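You operate a simulated robot arm through the tools that you are given. There is no shell and no other tool. Be economical: measure what you need, move in short steps, check, and stop when the job is done.

You are at the controls of a simulated robot arm. One attempt, no reset.

## Task
Put the numbered white cup labelled "59" from the top of the long steel table and the green label from the top of the long steel table on the green tray.

The check looks at the end state, three seconds after you hand in, the way a careful person would. Anything else that was tipped, shoved, dropped, spilled or broken makes it a failure.

## Robot
A 7-joint arm with a two-finger parallel gripper, fixed in place. Base frame: the origin is at the foot of the arm, x ahead of it, y to its left, z up; the work surface is at about z = 0. Units: m, degrees, N and s.
With the tool pointing down near the work surface it reaches from about 0.24 to 0.62 m from the base axis. Its first joint turns from -66.0 to 66.0 degrees. Payload 2.6 kg.
Tool frame: the origin (TCP) lies between the finger pads and is the grasp point; the fingertips stand 0.03 m ahead of it; z points along the fingers, y is the line along which they close. The gripper opens to 0.094 m. The fingers are 0.028 m wide and 0.01 m thick; the gripper's body (0.05 by 0.096 m) begins 0.055 m behind the TCP.
Orientation is that of the tool frame in the base frame, as a unit quaternion [x, y, z, w]. With the fingers straight down and closing along the base's y, the tool's x points along the base's -x, its y along +y and its z along -z.

## Interface
- The arm moves only by the tool apply_moves. Its argument "motion" is a list that holds one entry, the list of rows, each a list of 7 numbers: the shift along the tool's x, y, z in units of 500 mm (1.0 is 500 mm), then the turn, a rotation vector about the tool's x, y, z in units of 180 degrees (1.0 is 180 degrees), then the opening, from 0 (shut) to 1 (fully open). In form: [[[x, y, z, ax, ay, az, fingers], ...]]. A call has 1 to 20 rows; each row is the pose to reach, as a shift and turn from the pose commanded when the call began, along the tool's axes at that moment. A call with a number of a shift or a turn outside -1 to 1 is refused whole. Each row takes 0.2 s and may step no farther than 0.05 m and 8.6 degrees from the row before; otherwise, or with a gripper value out of range, the whole call is refused. A pose out of reach is approached as far as the arm can. The call stops where the force on the tool passes 40 N (or 10 N more than at its start, if that is more) or the arm is blocked; 0.2 s more then pass. The fingers move at their own pace (about 0.072 m/s each) and stop on an object; they squeeze with about 24 N. The grip force told is the motor's: it shows also when the fingers shut on nothing. Time passes only in rows, and 0.2 s behind the last, so rows that repeat a pose let the fingers close. The reply holds the time, the measured pose of the TCP, the force on the tool along the base axes, the opening and the grip force, in the units named above and with some noise, and new pictures: "views" is both (left out), scene, wrist or none.
- Cameras (640 x 400 px; columns grow to the right, rows downward): "scene" is fixed at [0.039, 0.4478, 0.56]; the picture's right is [-0.64, -0.77, 0.00], its down [-0.47, 0.38, -0.80] and it looks along [0.62, -0.51, -0.60] (base axes); focal length 303 px, centre (320, 200). "wrist" rides on the gripper at [-0.037, 0, -0.058] in the tool frame; the picture's right is [0.00, -1.00, 0.00], its down [0.97, 0.00, -0.24] and it looks along [0.24, 0.00, 0.97] (tool axes); focal length 218 px, centre (320, 200).
- point_at(camera, pixels): there is no depth. For up to 12 entries [column, row, z] of the newest picture of that camera ("zoom" is the newest enlarged one), the place [x, y] in the base frame at which the ray of that pixel passes the height z, good to about 0.003 m, but the place of the scene camera against the robot may be out by one fixed shift of up to 0.012 m in any direction. It takes no simulated time.
- enlarge(camera, box): a new picture of the part [left, top, right, bottom] of that camera's present view, enlarged. It takes no simulated time.
- finish_job(): hands the job in; it is judged then, once.

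Work in short steps. Measure before you move; look again where a grasp or a placing could have gone wrong, and mend it. You have 60 turns and 120 pictures in all, those below and enlarged ones among them. Open the gripper and draw the arm clear of the work before you hand the job in, unless the task says otherwise; then end with one line.

The tools are called after "Emit:" as name(argument=value, ...) on one line, values as JSON. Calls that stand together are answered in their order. apply_moves: Moves the arm, as the interface text tells. Its arguments: {"type":"object","properties":{"motion":{"type":"array"},"views":{"type":"string","enum":["both","scene","wrist","none"]}},"required":["motion"]} The other tools are called the same way: point_at (camera, pixels) gives the place at which the rays of pixels pass given heights; enlarge (camera, box) takes an enlarged picture of a part of a camera's view; finish_job () hands the job in.

At the start:

```text
time: 0.0
position: [0.3458, 0.0665, 0.327]
tool_rot: [-0.001, 1.0, 0.0, 0.0]
ft_force: [-0.2, 0.0, -0.6]
width: 0.0941
grasp_force: 0.0
```

scene: 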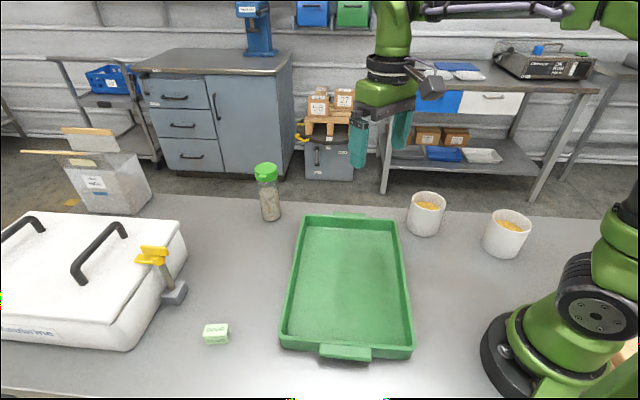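
wrist: 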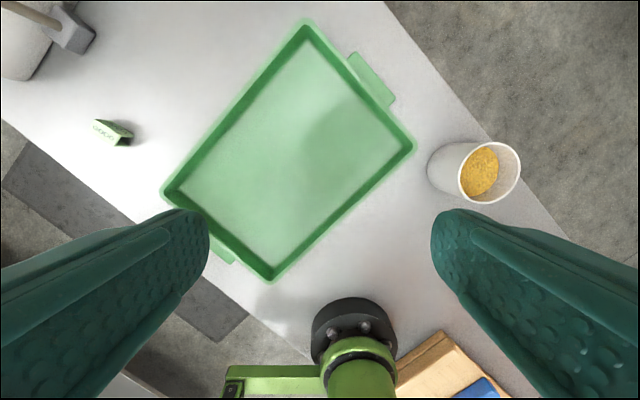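

The scene shows two white cups, at about (426,213) and (507,233), and a green block at (216,333). I'll enlarge both areas to read the labels.

Emit:
enlarge(camera="scene", box=[390, 170, 550, 270])

Emit:
enlarge(camera="scene", box=[176, 300, 256, 350])

Emit:
point_at(camera="scene", pixels=[[426, 201, 0.08], [424, 232, 0.0], [511, 218, 0.08], [501, 253, 0.0], [205, 341, 0.0], [227, 341, 0.0], [204, 328, 0.025], [228, 324, 0.025], [284, 345, 0.0], [410, 355, 0.0], [396, 222, 0.03], [305, 218, 0.03]])

Emit:
point_at(camera="wrist", pixels=[[94, 122, 0.03], [120, 145, 0.0], [133, 135, 0.0], [490, 172, 0.08], [450, 172, 0.0], [163, 192, 0.02], [305, 22, 0.02], [415, 148, 0.02], [270, 280, 0.02]])

```text
4.00 times, centred on (470, 220) of scene
```

zoom: 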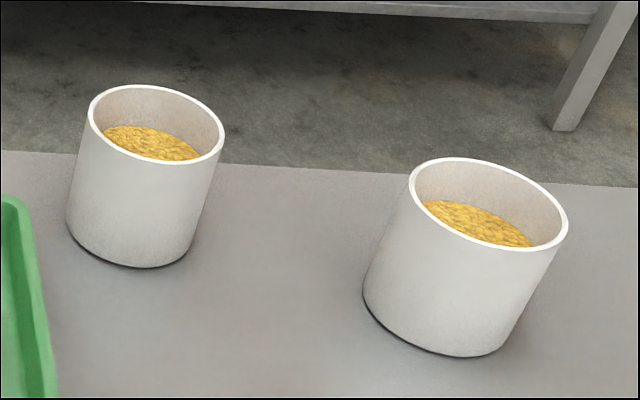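

```text
8.00 times, centred on (216, 325) of scene
```

zoom: 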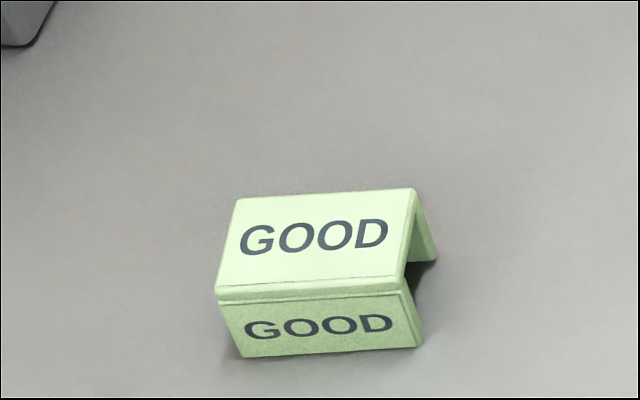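

```text
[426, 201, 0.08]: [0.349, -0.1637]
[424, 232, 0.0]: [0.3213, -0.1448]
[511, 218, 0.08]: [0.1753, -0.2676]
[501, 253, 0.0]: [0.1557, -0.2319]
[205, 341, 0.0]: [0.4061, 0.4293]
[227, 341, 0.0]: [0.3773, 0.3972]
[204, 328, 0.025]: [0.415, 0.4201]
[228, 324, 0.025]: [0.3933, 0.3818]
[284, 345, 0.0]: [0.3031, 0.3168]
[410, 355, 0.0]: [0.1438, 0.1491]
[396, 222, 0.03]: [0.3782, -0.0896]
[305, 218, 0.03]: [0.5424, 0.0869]
```

```text
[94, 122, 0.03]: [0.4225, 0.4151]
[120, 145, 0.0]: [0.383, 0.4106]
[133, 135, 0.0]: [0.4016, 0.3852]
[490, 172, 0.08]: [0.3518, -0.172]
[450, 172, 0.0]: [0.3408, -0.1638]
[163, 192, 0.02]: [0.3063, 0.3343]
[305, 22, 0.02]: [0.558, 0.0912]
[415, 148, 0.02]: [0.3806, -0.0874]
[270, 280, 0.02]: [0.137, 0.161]
```

The scene side of both cups is blank, so the numbers must be on their far side. I'll move the hand above and beyond the cups, turning it 45° so the wrist camera looks back at those faces.

Emit:
apply_moves(motion=[[[-0.0164, -0.0814, 0.006, 0, 0, 0.0278, 1], [-0.0329, -0.1629, 0.012, 0, 0, 0.0556, 1], [-0.0493, -0.2443, 0.018, 0, 0, 0.0833, 1], [-0.0658, -0.3258, 0.024, 0, 0, 0.1111, 1], [-0.0822, -0.4072, 0.03, 0, 0, 0.1389, 1], [-0.0987, -0.4887, 0.036, 0, 0, 0.1667, 1], [-0.1151, -0.5701, 0.042, 0, 0, 0.1944, 1], [-0.1316, -0.6516, 0.048, 0, 0, 0.2222, 1], [-0.148, -0.733, 0.054, 0, 0, 0.25, 1]]], views="wrist")

```text
time: 2.0
position: [0.4205, -0.2993, 0.3003]
tool_rot: [0.383, 0.924, 0.0, 0.0]
ft_force: [0.0, -1.2, 0.2]
width: 0.094
grasp_force: 0.0
```

wrist: 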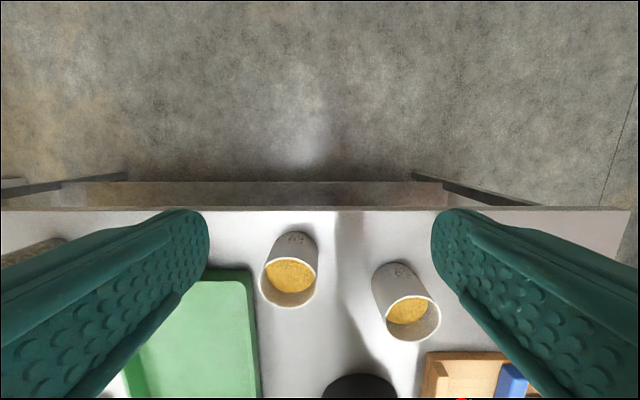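

The numbers now show at the top of each cup, near (296,239) and (398,270). I'll enlarge them.

Emit:
enlarge(camera="wrist", box=[264, 222, 328, 262])

Emit:
enlarge(camera="wrist", box=[366, 252, 430, 292])

```text
10.00 times, centred on (296, 242) of wrist
```

zoom: 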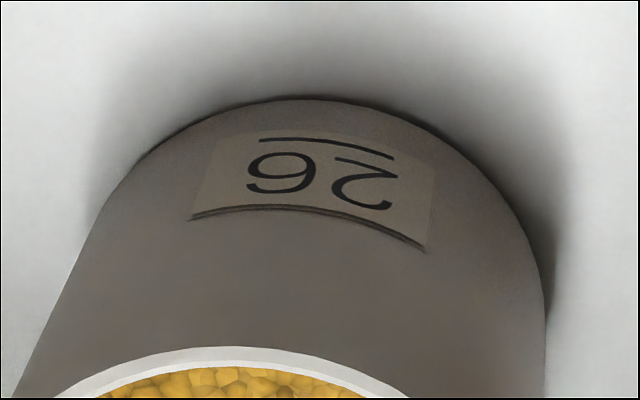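

```text
10.00 times, centred on (398, 272) of wrist
```

zoom: 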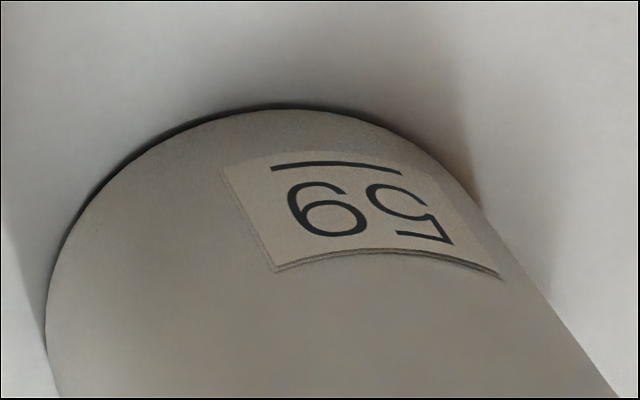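

The labels are upside-down in the picture, with the underline as the base: the left cup reads 26 and the right cup 59. So the target is the cup nearer the base, and I'll measure it.

Emit:
point_at(camera="wrist", pixels=[[386, 318, 0.08], [440, 318, 0.08], [413, 295, 0.08], [413, 342, 0.08], [395, 263, 0.0], [372, 285, 0.0], [296, 232, 0.0], [289, 306, 0.08], [289, 256, 0.08], [258, 283, 0.08], [318, 283, 0.08]])

Emit:
enlarge(camera="wrist", box=[340, 250, 468, 350])

```text
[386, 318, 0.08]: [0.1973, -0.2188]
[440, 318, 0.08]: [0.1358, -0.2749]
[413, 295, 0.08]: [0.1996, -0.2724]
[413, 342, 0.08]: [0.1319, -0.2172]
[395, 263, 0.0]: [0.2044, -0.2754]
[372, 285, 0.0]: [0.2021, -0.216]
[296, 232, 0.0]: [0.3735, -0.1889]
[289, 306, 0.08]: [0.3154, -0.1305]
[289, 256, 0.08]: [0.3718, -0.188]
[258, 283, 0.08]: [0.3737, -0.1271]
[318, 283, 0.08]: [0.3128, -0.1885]
```

```text
4.00 times, centred on (404, 300) of wrist
```

zoom: 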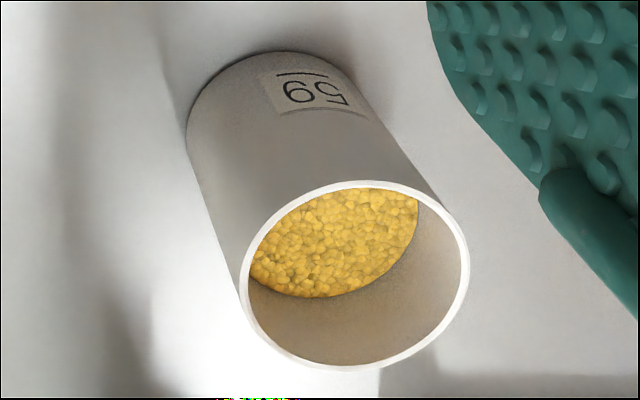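

Cup 59 is centred near (0.167, -0.247), with a rim about 0.084 m across. I'll move above it at z≈0.18 with the same yaw and measure again.

Emit:
apply_moves(motion=[[[0.0619, -0.0406, 0.0343, 0, 0, 0, 1], [0.1237, -0.0811, 0.0686, 0, 0, 0, 1], [0.1856, -0.1217, 0.1029, 0, 0, 0, 1], [0.2474, -0.1623, 0.1371, 0, 0, 0, 1], [0.3093, -0.2029, 0.1714, 0, 0, 0, 1], [0.3711, -0.2434, 0.2057, 0, 0, 0, 1], [0.433, -0.284, 0.24, 0, 0, 0, 1]]])

```text
time: 3.6
position: [0.1678, -0.2468, 0.1801]
tool_rot: [0.383, 0.924, -0.001, 0.0]
ft_force: [-0.3, -0.3, 0.0]
width: 0.0941
grasp_force: 0.1
```

scene: 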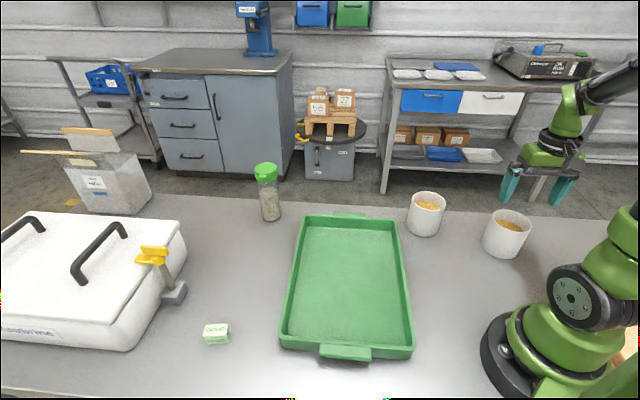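
wrist: 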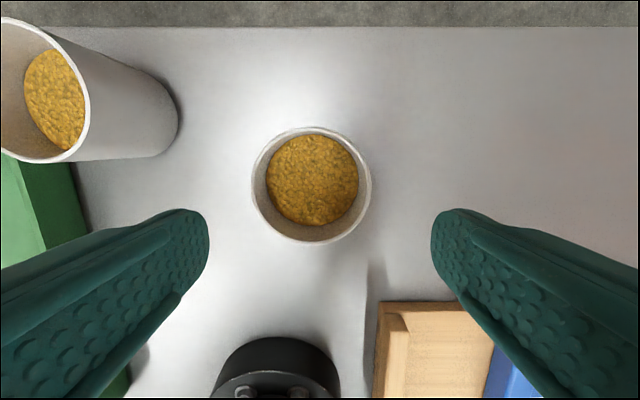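

The cup is almost directly below, with its rim spanning columns 251–372 and rows 127–245. I'll convert the rim and the nearby wooden box at a few heights.

Emit:
point_at(camera="wrist", pixels=[[251, 186, 0.08], [372, 186, 0.08], [312, 127, 0.08], [312, 245, 0.08], [311, 186, 0.07], [311, 186, 0.08], [378, 302, 0.0], [378, 302, 0.05], [455, 302, 0.0], [455, 302, 0.05], [210, 355, 0.05]])

Emit:
point_at(camera="scene", pixels=[[512, 221, 0.08], [512, 221, 0.07], [502.5, 259, 0.0], [493, 214, 0.08], [531, 228, 0.08]])

Emit:
enlarge(camera="wrist", box=[232, 110, 392, 260])

```text
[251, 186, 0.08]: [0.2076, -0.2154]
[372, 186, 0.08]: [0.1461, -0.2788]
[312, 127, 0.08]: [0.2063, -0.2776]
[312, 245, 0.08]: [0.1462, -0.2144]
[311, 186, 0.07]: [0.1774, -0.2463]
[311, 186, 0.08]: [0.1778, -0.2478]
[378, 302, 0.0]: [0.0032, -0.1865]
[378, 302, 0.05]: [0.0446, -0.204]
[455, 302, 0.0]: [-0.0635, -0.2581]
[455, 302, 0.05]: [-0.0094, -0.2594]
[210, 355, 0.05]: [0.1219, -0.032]
```

```text
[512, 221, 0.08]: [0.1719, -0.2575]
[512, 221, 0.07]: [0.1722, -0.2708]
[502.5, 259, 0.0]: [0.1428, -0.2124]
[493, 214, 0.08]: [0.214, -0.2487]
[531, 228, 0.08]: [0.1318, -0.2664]
```

```text
2.67 times, centred on (312, 185) of wrist
```

zoom: 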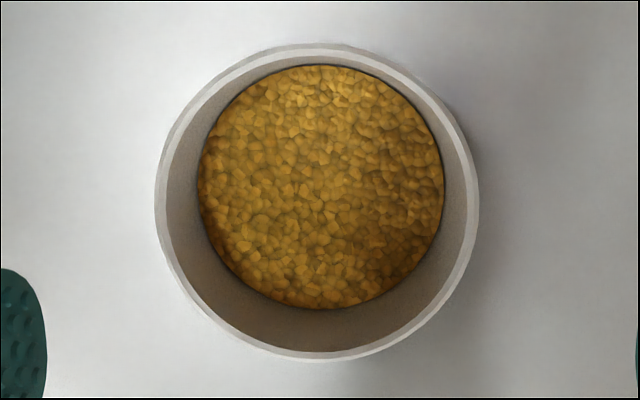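

Two wrist views agree on a rim height of about 0.091, a diameter of about 0.081 and a centre at (0.178, -0.2495). I'll align on that and come down to z=0.135, so the tips stay just above the rim.

Emit:
apply_moves(motion=[[[-0.0186, 0.0108, 0, 0, 0, 0, 1], [-0.0186, 0.0108, 0.045, 0, 0, 0, 1], [-0.0186, 0.0108, 0.09, 0, 0, 0, 1], [-0.0186, 0.0108, 0.09, 0, 0, 0, 1]]])

```text
time: 4.6
position: [0.1768, -0.2493, 0.1351]
tool_rot: [0.383, 0.924, 0.0, 0.0]
ft_force: [-0.6, 0.5, -0.5]
width: 0.0941
grasp_force: 0.1
```

scene: 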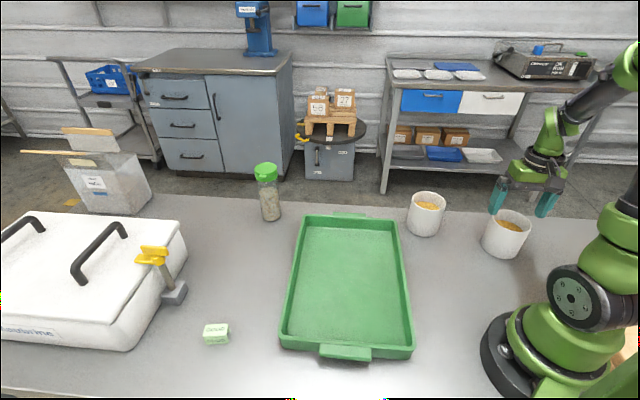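
wrist: 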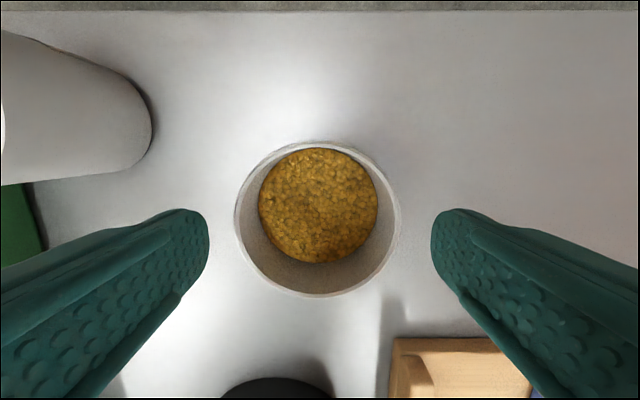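

The rim spans columns 236–400 and the fingers 209–432, so the cup is nearly centred with only a small clearance. I'll enlarge to check the centring closely.

Emit:
enlarge(camera="wrist", box=[200, 130, 440, 280])

```text
2.67 times, centred on (320, 205) of wrist
```

zoom: 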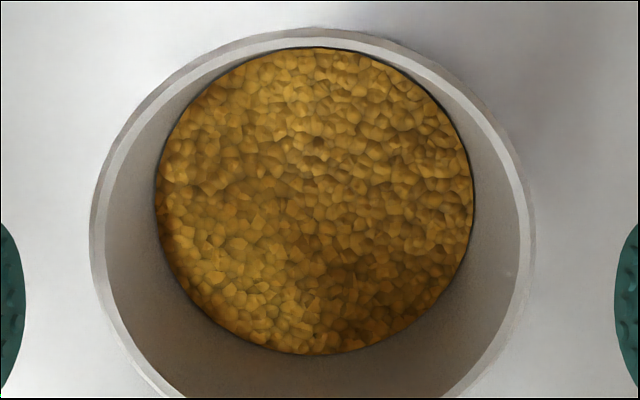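

The cup sits about 1.2 mm towards +y of the tool. I'll shift by that and descend in small steps to z≈0.055, relying on the force stop.

Emit:
apply_moves(motion=[[[0, 0.0024, 0, 0, 0, 0, 1], [0, 0.0024, 0, 0, 0, 0, 1], [0, 0.0024, 0.02, 0, 0, 0, 1], [0, 0.0024, 0.04, 0, 0, 0, 1], [0, 0.0024, 0.06, 0, 0, 0, 1], [0, 0.0024, 0.06, 0, 0, 0, 1]]], views="both")

```text
time: 6.0
position: [0.1777, -0.2492, 0.105]
tool_rot: [0.382, 0.924, 0.001, -0.001]
ft_force: [-0.2, -0.6, -0.4]
width: 0.0941
grasp_force: 0.1
```

scene: 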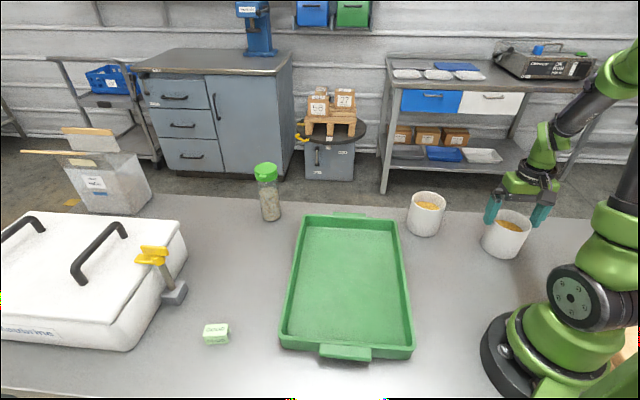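
wrist: 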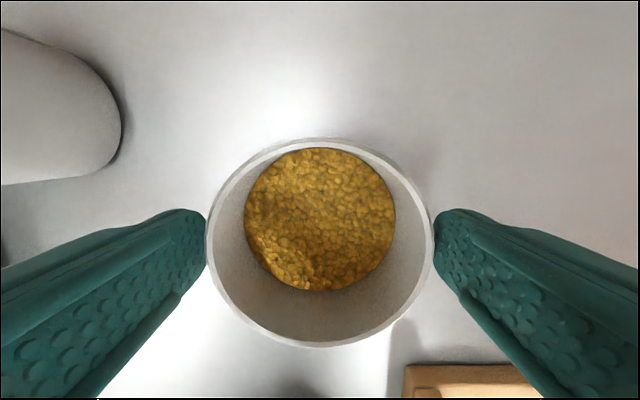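

The rim (206–435) is centred between the fingers, whose tips are already below it with no contact force. I'll go down another 0.05 m and then close.

Emit:
apply_moves(motion=[[[0, 0, 0.025, 0, 0, 0, 1], [0, 0, 0.05, 0, 0, 0, 1], [0, 0, 0.075, 0, 0, 0, 1], [0, 0, 0.1, 0, 0, 0, 1], [0, 0, 0.1, 0, 0, 0, 1], [0, 0, 0.1, 0, 0, 0, 0.85], [0, 0, 0.1, 0, 0, 0, 0.7], [0, 0, 0.1, 0, 0, 0, 0.7], [0, 0, 0.1, 0, 0, 0, 0.7]]])

```text
time: 8.0
position: [0.179, -0.2492, 0.0561]
tool_rot: [0.383, 0.924, 0.0, 0.0]
ft_force: [0.7, -0.1, -0.4]
width: 0.0856
grasp_force: 24.0
```

scene: 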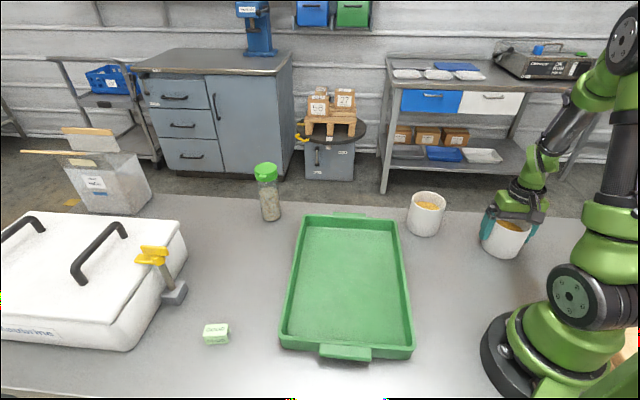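
wrist: 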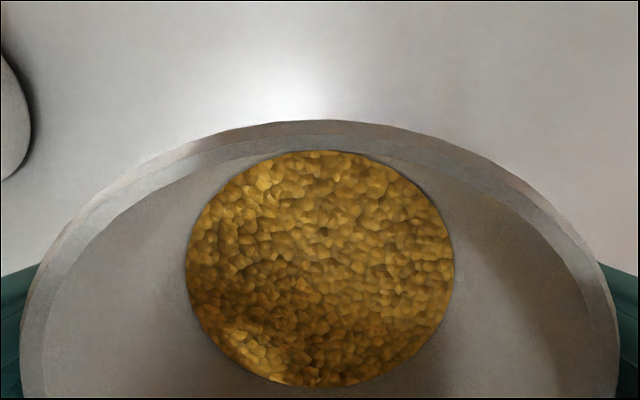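

The cup is gripped at 0.0856 m with 24 N. I'll lift it straight up by 0.145 m, gently at first.

Emit:
apply_moves(motion=[[[0, 0, -0.01, 0, 0, 0, 0.65], [0, 0, -0.03, 0, 0, 0, 0.65], [0, 0, -0.06, 0, 0, 0, 0.65], [0, 0, -0.1, 0, 0, 0, 0.65], [0, 0, -0.14, 0, 0, 0, 0.65], [0, 0, -0.18, 0, 0, 0, 0.65], [0, 0, -0.22, 0, 0, 0, 0.65], [0, 0, -0.26, 0, 0, 0, 0.65], [0, 0, -0.28, 0, 0, 0, 0.65], [0, 0, -0.29, 0, 0, 0, 0.65]]])

```text
time: 10.2
position: [0.1781, -0.2508, 0.2004]
tool_rot: [0.383, 0.924, 0.0, 0.001]
ft_force: [1.0, -0.7, -3.2]
width: 0.0852
grasp_force: 23.7
```

scene: 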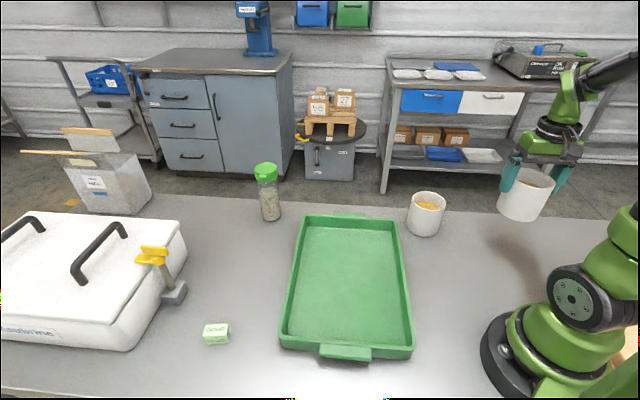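
wrist: 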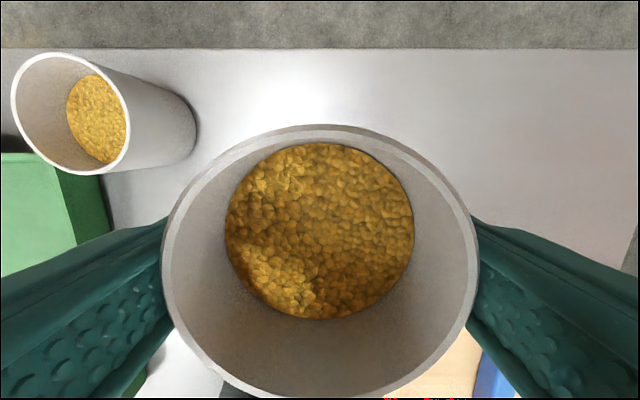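

The cup is held upright and steady. I'll carry it smoothly at this height to above the tray, at about (0.394, 0.075).

Emit:
apply_moves(motion=[[[0.0031, 0.0153, 0, 0, 0, 0, 0.65], [0.0092, 0.0459, 0, 0, 0, 0, 0.65], [0.0199, 0.0994, 0, 0, 0, 0, 0.65], [0.0322, 0.1605, 0, 0, 0, 0, 0.65], [0.046, 0.2293, 0, 0, 0, 0, 0.65], [0.0598, 0.2981, 0, 0, 0, 0, 0.65], [0.0736, 0.3669, 0, 0, 0, 0, 0.65], [0.0874, 0.4357, 0, 0, 0, 0, 0.65], [0.1012, 0.5044, 0, 0, 0, 0, 0.65], [0.1151, 0.5732, 0, 0, 0, 0, 0.65], [0.1273, 0.6344, 0, 0, 0, 0, 0.65], [0.1381, 0.6879, 0, 0, 0, 0, 0.65], [0.1457, 0.7261, 0, 0, 0, 0, 0.65], [0.1511, 0.7528, 0, 0, 0, 0, 0.65], [0.1534, 0.7643, 0, 0, 0, 0, 0.65], [0.1534, 0.7643, 0, 0, 0, 0, 0.65]]])

```text
time: 13.6
position: [0.3943, 0.0759, 0.2005]
tool_rot: [0.383, 0.924, 0.0, 0.0]
ft_force: [-0.3, -0.4, -2.2]
width: 0.0851
grasp_force: 24.0
```

scene: 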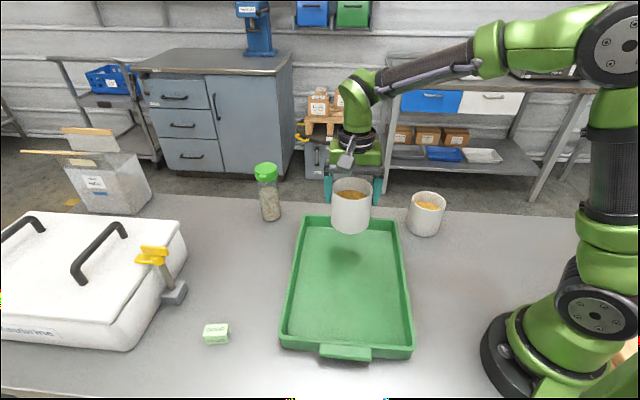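
wrist: 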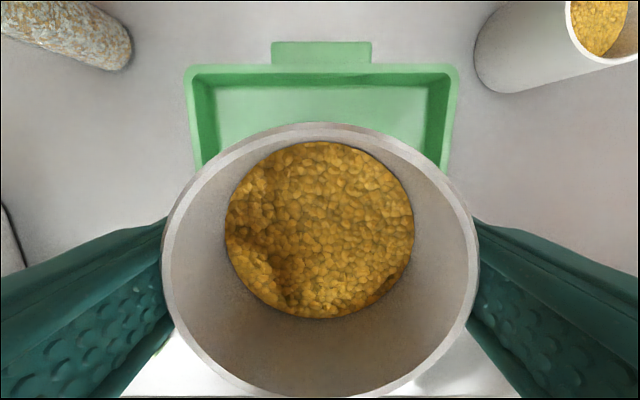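

The cup is inside the tray outline, with its bottom 0.056 m below the TCP. I'll lower it to z≈0.073 and check the reading.

Emit:
apply_moves(motion=[[[0, 0, 0.01, 0, 0, 0, 0.65], [0, 0, 0.04, 0, 0, 0, 0.65], [0, 0, 0.08, 0, 0, 0, 0.65], [0, 0, 0.12, 0, 0, 0, 0.65], [0, 0, 0.16, 0, 0, 0, 0.65], [0, 0, 0.2, 0, 0, 0, 0.65], [0, 0, 0.23, 0, 0, 0, 0.65], [0, 0, 0.25, 0, 0, 0, 0.65], [0, 0, 0.255, 0, 0, 0, 0.65]]])

```text
time: 15.6
position: [0.3946, 0.0754, 0.0733]
tool_rot: [0.383, 0.924, 0.001, 0.003]
ft_force: [6.4, 1.5, 22.5]
width: 0.0852
grasp_force: 23.6
```

scene: 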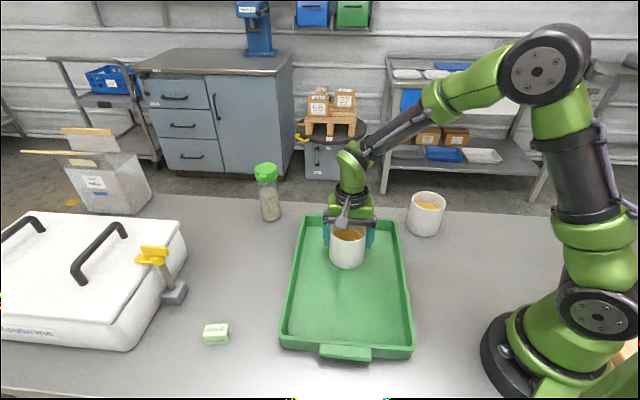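
wrist: 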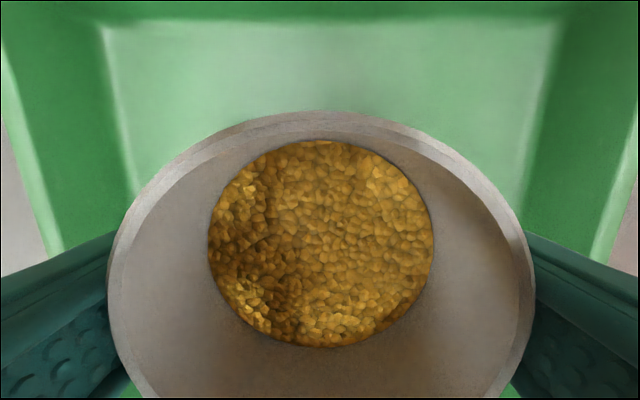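

A force of 22 N upward shows the cup standing on the tray floor. I'll ease up about 1.5 mm, open the fingers, and then look.

Emit:
apply_moves(motion=[[[0, 0, -0.002, 0, 0, 0, 0.65], [0, 0, -0.003, 0, 0, 0, 0.65], [0, 0, -0.003, 0, 0, 0, 0.93], [0, 0, -0.003, 0, 0, 0, 1], [0, 0, -0.003, 0, 0, 0, 1]]])

```text
time: 16.8
position: [0.3938, 0.0752, 0.0745]
tool_rot: [0.383, 0.924, 0.0, 0.0]
ft_force: [0.0, 0.4, -0.4]
width: 0.0939
grasp_force: 0.1
```

scene: 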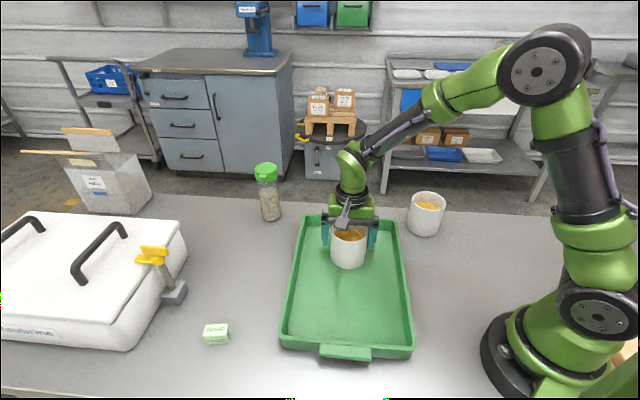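
wrist: 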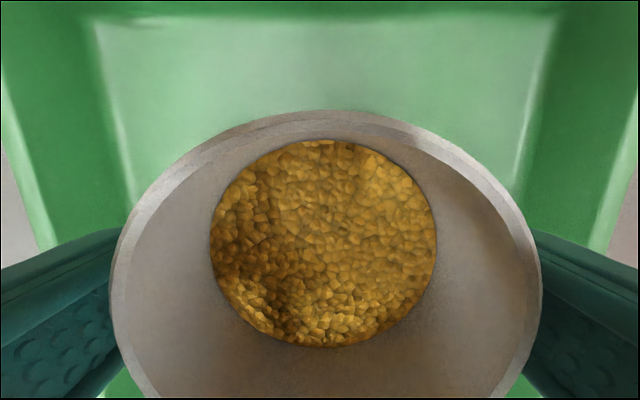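

The cup stands free with a small gap on both sides, sitting about 1 mm to the right. I'll centre slightly and rise straight up to z≈0.25.

Emit:
apply_moves(motion=[[[0, -0.002, 0, 0, 0, 0, 1], [0, -0.002, -0.01, 0, 0, 0, 1], [0, -0.002, -0.03, 0, 0, 0, 1], [0, -0.002, -0.07, 0, 0, 0, 1], [0, -0.002, -0.12, 0, 0, 0, 1], [0, -0.002, -0.18, 0, 0, 0, 1], [0, -0.002, -0.26, 0, 0, 0, 1], [0, -0.002, -0.34, 0, 0, 0, 1]]])

```text
time: 18.6
position: [0.3923, 0.0736, 0.2434]
tool_rot: [0.383, 0.924, 0.001, 0.0]
ft_force: [-0.1, 0.1, 1.0]
width: 0.0938
grasp_force: 0.0
```

scene: 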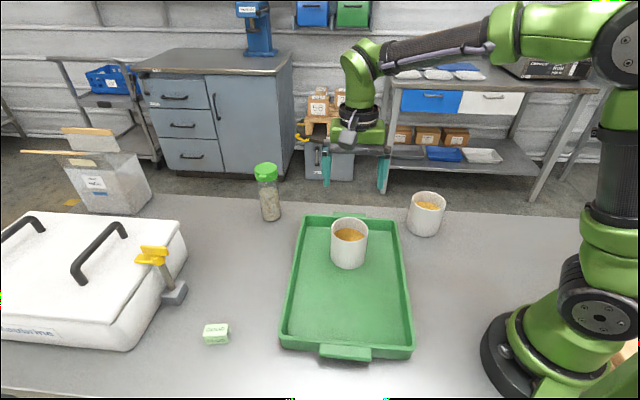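
wrist: 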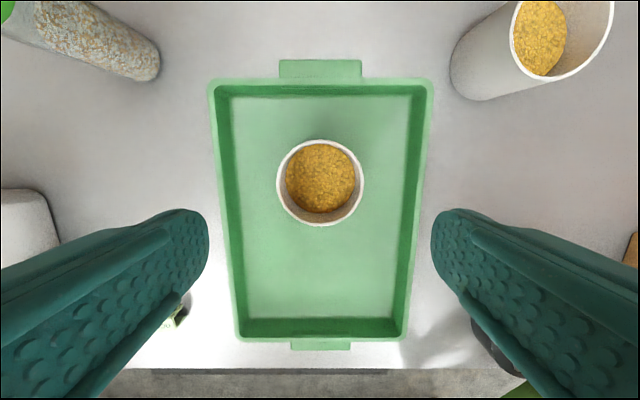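

Cup 59 stands upright in the tray. Next is the label near (0.40, 0.40); before moving there I'll check where the white box and its yellow clamp sit.

Emit:
point_at(camera="scene", pixels=[[150, 248, 0.1], [150, 248, 0.15], [175, 300, 0.0], [186, 285, 0.05], [138, 350, 0.0], [187, 260, 0.1], [95, 232, 0.15], [216, 341, 0.0]])

Emit:
enlarge(camera="scene", box=[60, 200, 260, 360])

```text
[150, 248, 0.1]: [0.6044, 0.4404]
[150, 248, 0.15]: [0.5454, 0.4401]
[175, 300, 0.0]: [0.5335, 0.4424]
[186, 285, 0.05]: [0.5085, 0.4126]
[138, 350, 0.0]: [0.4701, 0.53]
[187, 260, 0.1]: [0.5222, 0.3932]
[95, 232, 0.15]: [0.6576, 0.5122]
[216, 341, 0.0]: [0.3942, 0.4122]
```

```text
2.50 times, centred on (160, 280) of scene
```

zoom: 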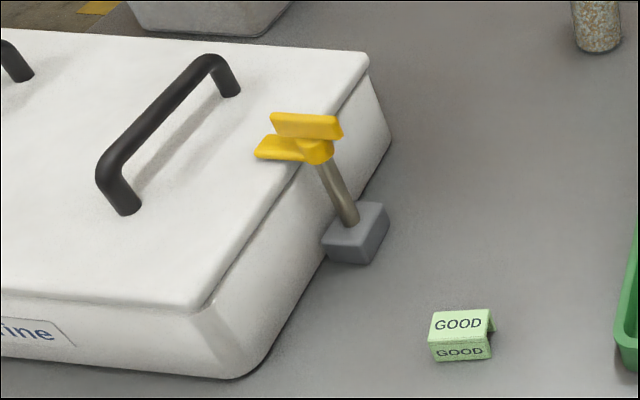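

The box and clamp start about 0.1 m beyond the label, so there is room. I'll move to a viewpoint near (0.36, 0.36) at z≈0.25 while turning −90°, so the fingers will close across the label's ridge.

Emit:
apply_moves(motion=[[[0.0375, 0.0299, 0, 0, 0, -0.0417, 1], [0.075, 0.0598, 0, 0, 0, -0.0833, 1], [0.1125, 0.0898, 0, 0, 0, -0.125, 1], [0.15, 0.1197, 0, 0, 0, -0.1667, 1], [0.1875, 0.1496, 0, 0, 0, -0.2083, 1], [0.225, 0.1795, 0, 0, 0, -0.25, 1], [0.2625, 0.2094, 0, 0, 0, -0.2917, 1], [0.3, 0.2393, 0, 0, 0, -0.3333, 1], [0.3375, 0.2693, 0, 0, 0, -0.375, 1], [0.375, 0.2992, 0, 0, 0, -0.4167, 1], [0.4125, 0.3291, 0, 0, 0, -0.4583, 1], [0.45, 0.359, 0, 0, 0, -0.5, 1]]])

```text
time: 21.2
position: [0.361, 0.3606, 0.2443]
tool_rot: [-0.385, 0.923, 0.0, 0.0]
ft_force: [0.4, -0.7, -0.5]
width: 0.0937
grasp_force: 0.1
```

scene: 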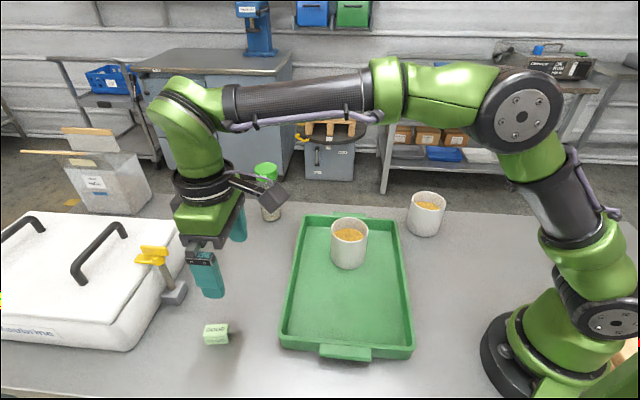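
wrist: 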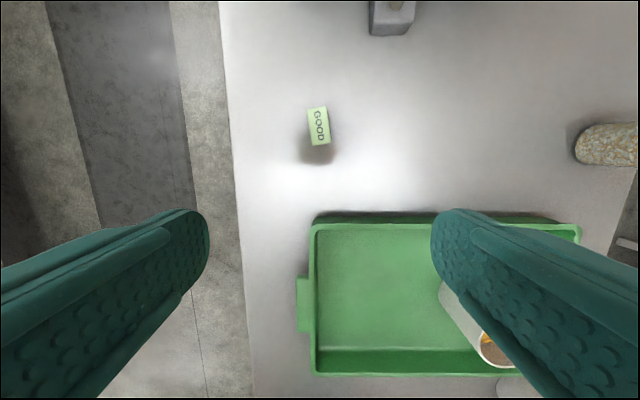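

Emit:
enlarge(camera="wrist", box=[280, 95, 360, 175])

Emit:
point_at(camera="wrist", pixels=[[308, 108, 0.02], [326, 107, 0.02], [330, 144, 0.02], [309, 146, 0.02], [319, 126, 0.02], [319, 126, 0.03], [308, 108, 0.0]])

```text
5.00 times, centred on (320, 135) of wrist
```

zoom: 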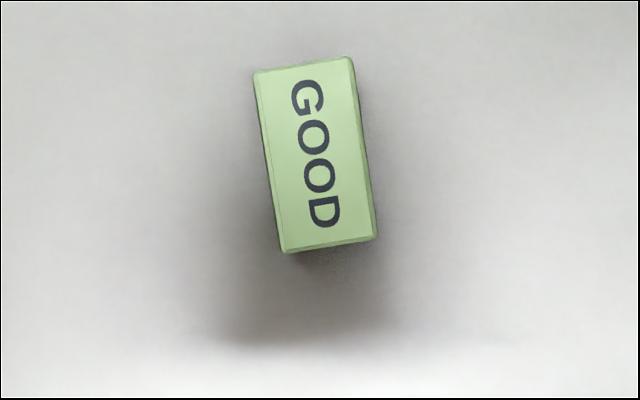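

```text
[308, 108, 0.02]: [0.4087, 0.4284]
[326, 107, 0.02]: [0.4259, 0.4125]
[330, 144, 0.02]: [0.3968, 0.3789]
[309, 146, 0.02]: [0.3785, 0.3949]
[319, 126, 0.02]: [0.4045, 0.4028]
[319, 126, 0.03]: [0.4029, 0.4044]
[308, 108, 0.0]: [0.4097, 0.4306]
```

The label is a small channel with a flat top, lying about 9° off my tool axis. I'll convert its zoom corners at likely heights and compare the scene view to get the height.

Emit:
point_at(camera="zoom", pixels=[[256, 72, 0.022], [350, 57, 0.022], [377, 239, 0.022], [286, 252, 0.022], [316, 155, 0.022], [316, 155, 0.03], [316, 155, 0.015]])

Emit:
enlarge(camera="scene", box=[184, 305, 248, 355])

```text
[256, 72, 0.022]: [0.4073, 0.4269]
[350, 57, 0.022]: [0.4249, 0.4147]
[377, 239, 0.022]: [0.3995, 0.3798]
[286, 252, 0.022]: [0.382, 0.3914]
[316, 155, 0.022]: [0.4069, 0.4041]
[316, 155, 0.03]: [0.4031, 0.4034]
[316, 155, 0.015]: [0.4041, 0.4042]
```

```text
8.00 times, centred on (216, 330) of scene
```

zoom: 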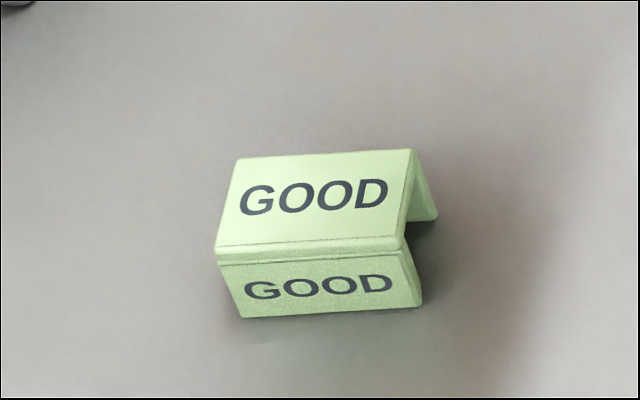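

The label is about 0.021 × 0.043 m and roughly 0.024 m high, centred near (0.4035, 0.4035). I'll move above it at z≈0.12 with a −9° turn and check alignment.

Emit:
apply_moves(motion=[[[-0.0302, 0, 0.06, 0, 0, -0.0125, 1], [-0.0604, 0, 0.12, 0, 0, -0.025, 1], [-0.0906, 0, 0.18, 0, 0, -0.0375, 1], [-0.1208, 0, 0.24, 0, 0, -0.05, 1], [-0.1208, 0, 0.25, 0, 0, -0.05, 1]]])

```text
time: 22.4
position: [0.4038, 0.4041, 0.1184]
tool_rot: [-0.454, 0.891, 0.0, 0.0]
ft_force: [0.1, -0.4, 0.0]
width: 0.0941
grasp_force: 0.1
```

scene: 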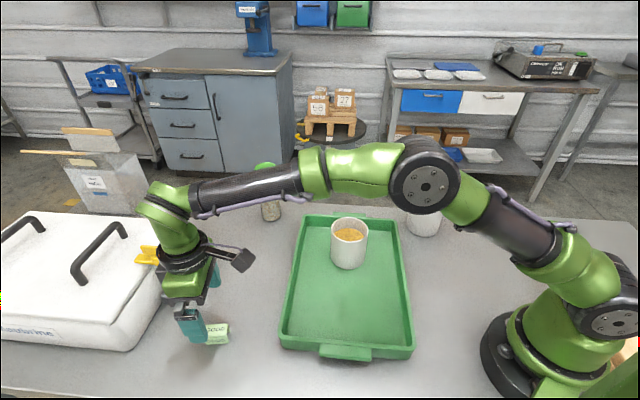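
wrist: 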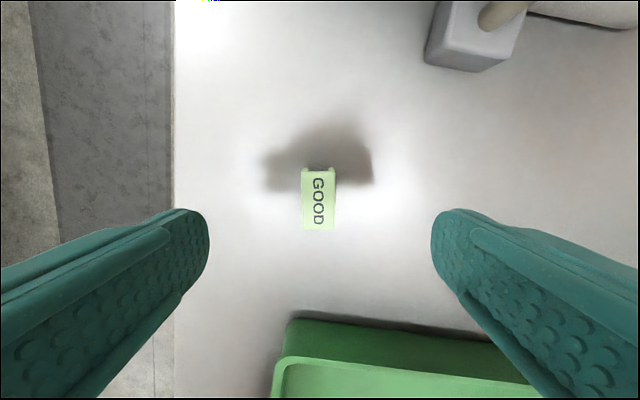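

The label at (320,198) is square to the fingers and centred. I'll descend to z≈0.036, so the tips are about 6 mm above the table, and close.

Emit:
apply_moves(motion=[[[0, 0, 0.05, 0, 0, 0, 1], [0, 0, 0.1, 0, 0, 0, 1], [0, 0, 0.14, 0, 0, 0, 1], [0, 0, 0.165, 0, 0, 0, 1], [0, 0, 0.165, 0, 0, 0, 0.7], [0, 0, 0.165, 0, 0, 0, 0.45], [0, 0, 0.165, 0, 0, 0, 0.25], [0, 0, 0.165, 0, 0, 0, 0.15], [0, 0, 0.165, 0, 0, 0, 0.1], [0, 0, 0.165, 0, 0, 0, 0.1]]])

```text
time: 24.6
position: [0.4036, 0.4026, 0.0374]
tool_rot: [-0.453, 0.891, 0.001, 0.0]
ft_force: [0.0, 0.7, 0.3]
width: 0.0221
grasp_force: 24.5
```

scene: 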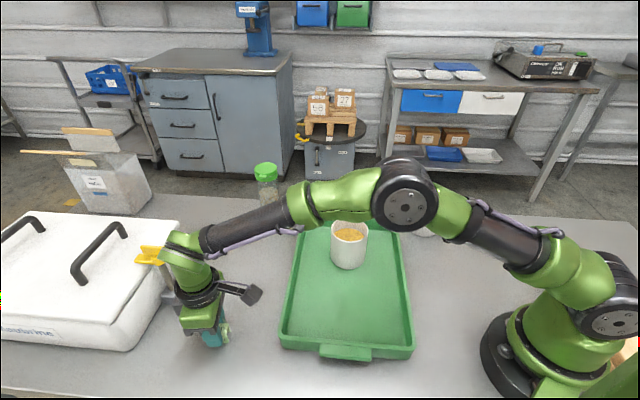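
wrist: 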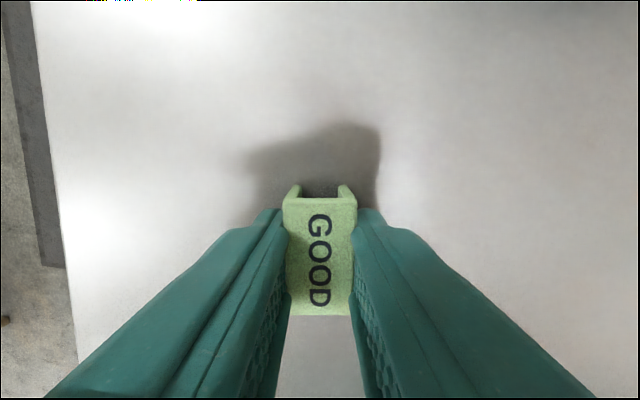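

The label is gripped at 0.022 m with 24 N. I'll lift it 0.12 m.

Emit:
apply_moves(motion=[[[0, 0, -0.01, 0, 0, 0, 0.1], [0, 0, -0.05, 0, 0, 0, 0.1], [0, 0, -0.11, 0, 0, 0, 0.1], [0, 0, -0.17, 0, 0, 0, 0.1], [0, 0, -0.24, 0, 0, 0, 0.1]]])

```text
time: 25.8
position: [0.4036, 0.4036, 0.158]
tool_rot: [-0.454, 0.891, -0.001, 0.0]
ft_force: [-0.3, -0.2, -0.5]
width: 0.0222
grasp_force: 24.6
```

scene: 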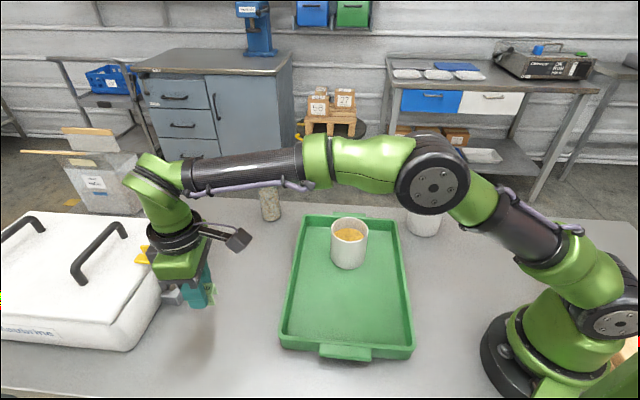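
wrist: 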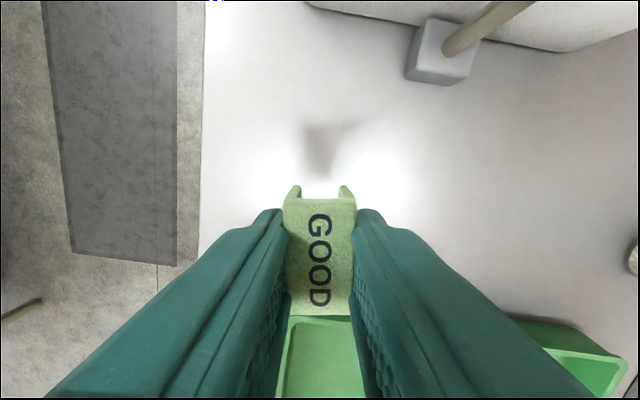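

The label is held level. I'll carry it to above the tray's free half, at about (0.285, 0.19).

Emit:
apply_moves(motion=[[[0.0485, -0.0059, 0, 0, 0, 0, 0.1], [0.097, -0.0119, 0, 0, 0, 0, 0.1], [0.1455, -0.0178, 0, 0, 0, 0, 0.1], [0.194, -0.0238, 0, 0, 0, 0, 0.1], [0.2425, -0.0297, 0, 0, 0, 0, 0.1], [0.291, -0.0356, 0, 0, 0, 0, 0.1], [0.3395, -0.0416, 0, 0, 0, 0, 0.1], [0.388, -0.0475, 0, 0, 0, 0, 0.1], [0.4365, -0.0535, 0, 0, 0, 0, 0.1], [0.485, -0.0594, 0, 0, 0, 0, 0.1], [0.485, -0.0594, 0, 0, 0, 0, 0.1]]])

```text
time: 28.2
position: [0.2854, 0.1895, 0.1568]
tool_rot: [-0.454, 0.891, 0.001, 0.0]
ft_force: [-0.3, -0.3, 0.5]
width: 0.0222
grasp_force: 24.2
```

scene: 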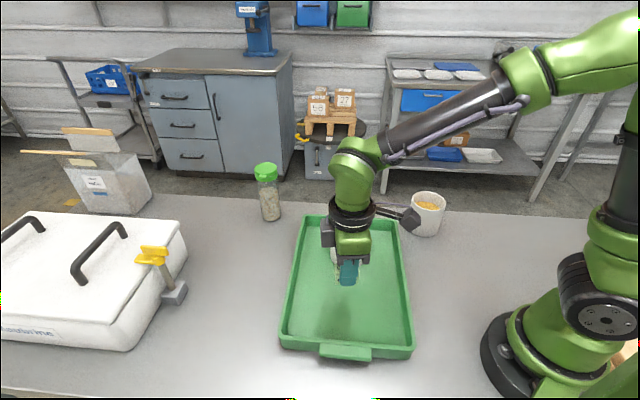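
wrist: 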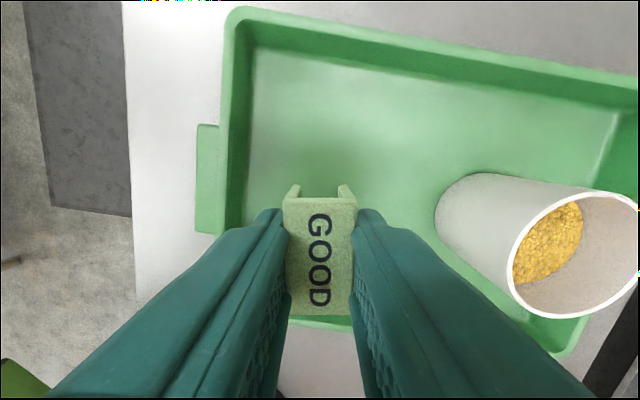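

The label is over open tray floor, well clear of the cup. I'll lower to z≈0.059 and read the force, since contact is expected near 0.054.

Emit:
apply_moves(motion=[[[0, 0, 0.04, 0, 0, 0, 0.1], [0, 0, 0.09, 0, 0, 0, 0.1], [0, 0, 0.14, 0, 0, 0, 0.1], [0, 0, 0.175, 0, 0, 0, 0.1], [0, 0, 0.195, 0, 0, 0, 0.1], [0, 0, 0.195, 0, 0, 0, 0.1]]], views="wrist")

```text
time: 29.6
position: [0.2864, 0.1901, 0.0591]
tool_rot: [-0.454, 0.891, 0.0, 0.0]
ft_force: [-0.1, 0.8, 0.2]
width: 0.0224
grasp_force: 23.7
```

wrist: 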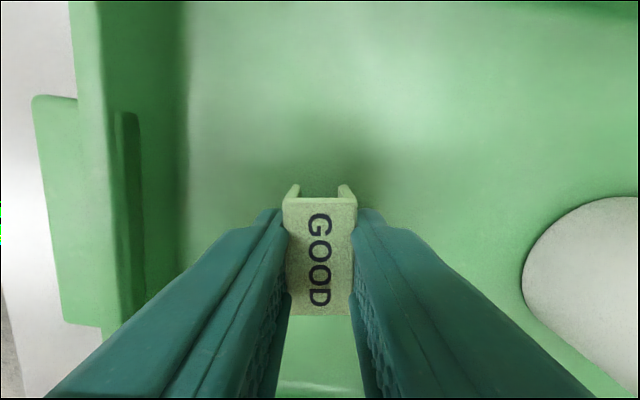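

There is no contact yet, so I'll lower in 1.5 mm steps to feel for the floor.

Emit:
apply_moves(motion=[[[0, 0, 0.003, 0, 0, 0, 0.1], [0, 0, 0.006, 0, 0, 0, 0.1], [0, 0, 0.008, 0, 0, 0, 0.1]]], views="none")

```text
time: 30.4
position: [0.2861, 0.1888, 0.0547]
tool_rot: [-0.454, 0.891, 0.0, 0.0]
ft_force: [-0.3, 0.8, -0.5]
width: 0.0224
grasp_force: 24.2
```

Still no contact at z=0.0547, so I'll continue in small steps.

Emit:
apply_moves(motion=[[[0, 0, 0.002, 0, 0, 0, 0.1], [0, 0, 0.004, 0, 0, 0, 0.1]]], views="none")

```text
time: 31.0
position: [0.2857, 0.1887, 0.0544]
tool_rot: [-0.454, 0.891, 0.0, 0.0]
ft_force: [-0.4, 0.0, -0.4]
width: 0.0222
grasp_force: 24.1
```

No force yet, so I'll go two more millimetres.

Emit:
apply_moves(motion=[[[0, 0, 0.002, 0, 0, 0, 0.1], [0, 0, 0.004, 0, 0, 0, 0.1]]], views="none")

```text
time: 31.6
position: [0.286, 0.1893, 0.0502]
tool_rot: [-0.454, 0.891, -0.001, -0.001]
ft_force: [-0.5, -0.3, -0.1]
width: 0.0224
grasp_force: 24.3
```

Still free at z≈0.051, so I'll continue with two more 1 mm steps.

Emit:
apply_moves(motion=[[[0, 0, 0.002, 0, 0, 0, 0.1], [0, 0, 0.004, 0, 0, 0, 0.1]]], views="both")

```text
time: 32.2
position: [0.2867, 0.1903, 0.0507]
tool_rot: [-0.454, 0.891, 0.0, 0.0]
ft_force: [0.2, 0.1, -0.3]
width: 0.0222
grasp_force: 24.2
```

scene: 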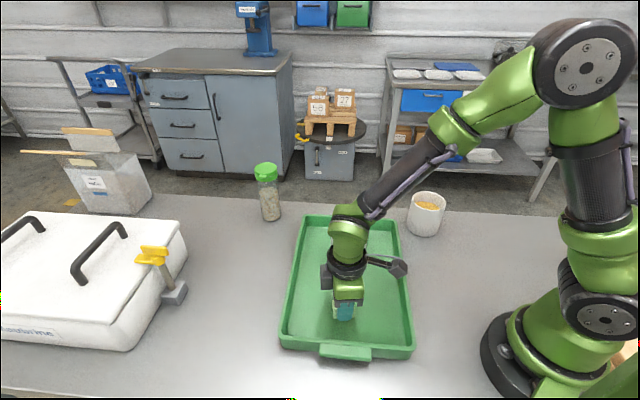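
wrist: 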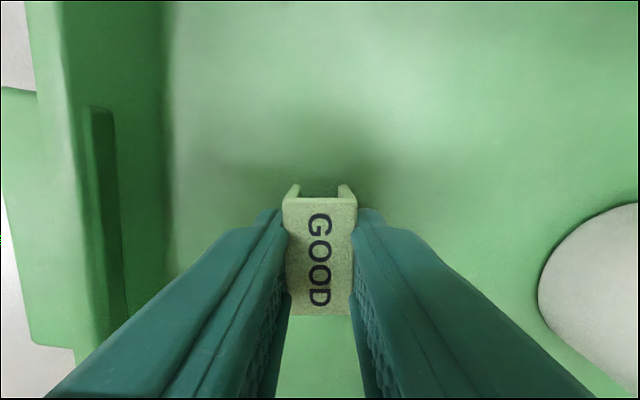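

The shadow shows the label still slightly above the floor, so I'll continue by 4 mm in 1 mm steps.

Emit:
apply_moves(motion=[[[0, 0, 0.002, 0, 0, 0, 0.1], [0, 0, 0.004, 0, 0, 0, 0.1], [0, 0, 0.006, 0, 0, 0, 0.1], [0, 0, 0.008, 0, 0, 0, 0.1]]], views="none")

```text
time: 33.2
position: [0.2853, 0.1885, 0.0453]
tool_rot: [-0.453, 0.891, 0.0, 0.0]
ft_force: [0.6, 0.6, -0.9]
width: 0.0222
grasp_force: 24.0
```

Still no contact, so I'll go another 3 mm.

Emit:
apply_moves(motion=[[[0, 0, 0.002, 0, 0, 0, 0.1], [0, 0, 0.004, 0, 0, 0, 0.1], [0, 0, 0.006, 0, 0, 0, 0.1]]], views="wrist")

```text
time: 34.0
position: [0.2856, 0.1886, 0.0431]
tool_rot: [-0.453, 0.891, 0.0, 0.0]
ft_force: [-2.3, -1.9, 10.2]
width: 0.0224
grasp_force: 23.5
```

wrist: 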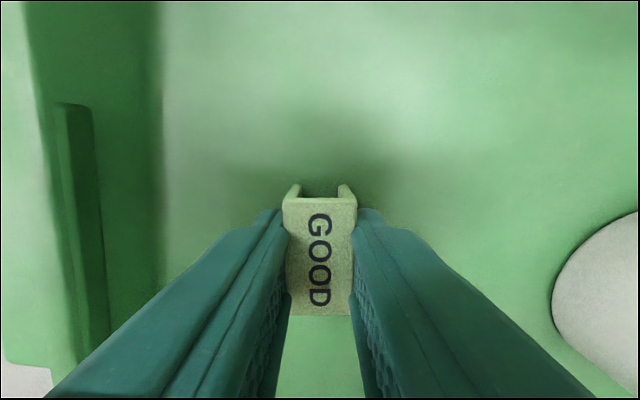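

The 10 N upward force means the label is on the tray floor. I'll ease up 0.5 mm, open to about 0.05 m and rise straight up.

Emit:
apply_moves(motion=[[[0, 0, -0.001, 0, 0, 0, 0.1], [0, 0, -0.001, 0, 0, 0, 0.35], [0, 0, -0.001, 0, 0, 0, 0.5], [0, 0, -0.001, 0, 0, 0, 0.5], [0, 0, -0.02, 0, 0, 0, 0.5], [0, 0, -0.06, 0, 0, 0, 0.5], [0, 0, -0.13, 0, 0, 0, 0.5], [0, 0, -0.21, 0, 0, 0, 0.5], [0, 0, -0.29, 0, 0, 0, 0.5], [0, 0, -0.37, 0, 0, 0, 0.5]]])

```text
time: 36.2
position: [0.2857, 0.1894, 0.2286]
tool_rot: [-0.455, 0.89, 0.0, 0.0]
ft_force: [0.1, -0.1, 0.3]
width: 0.0468
grasp_force: 0.1
```

scene: 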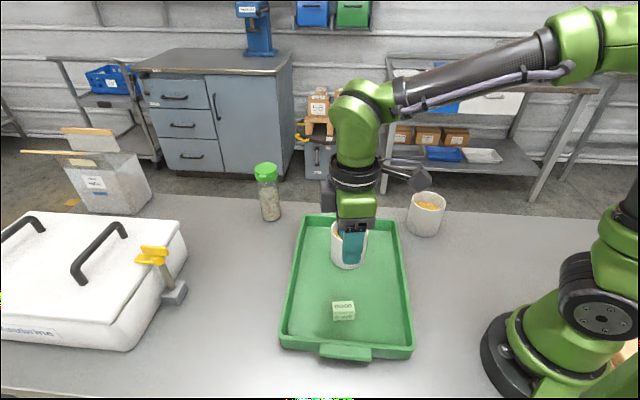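
wrist: 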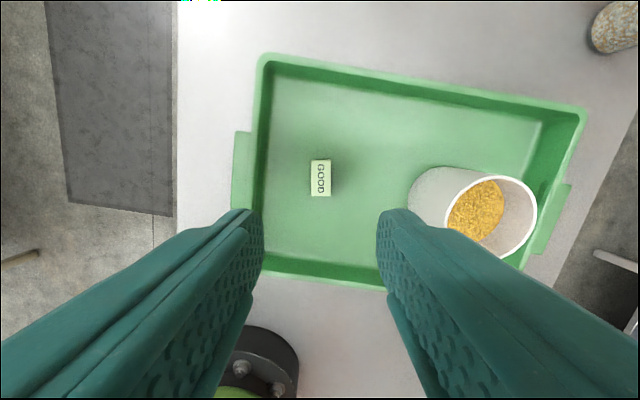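

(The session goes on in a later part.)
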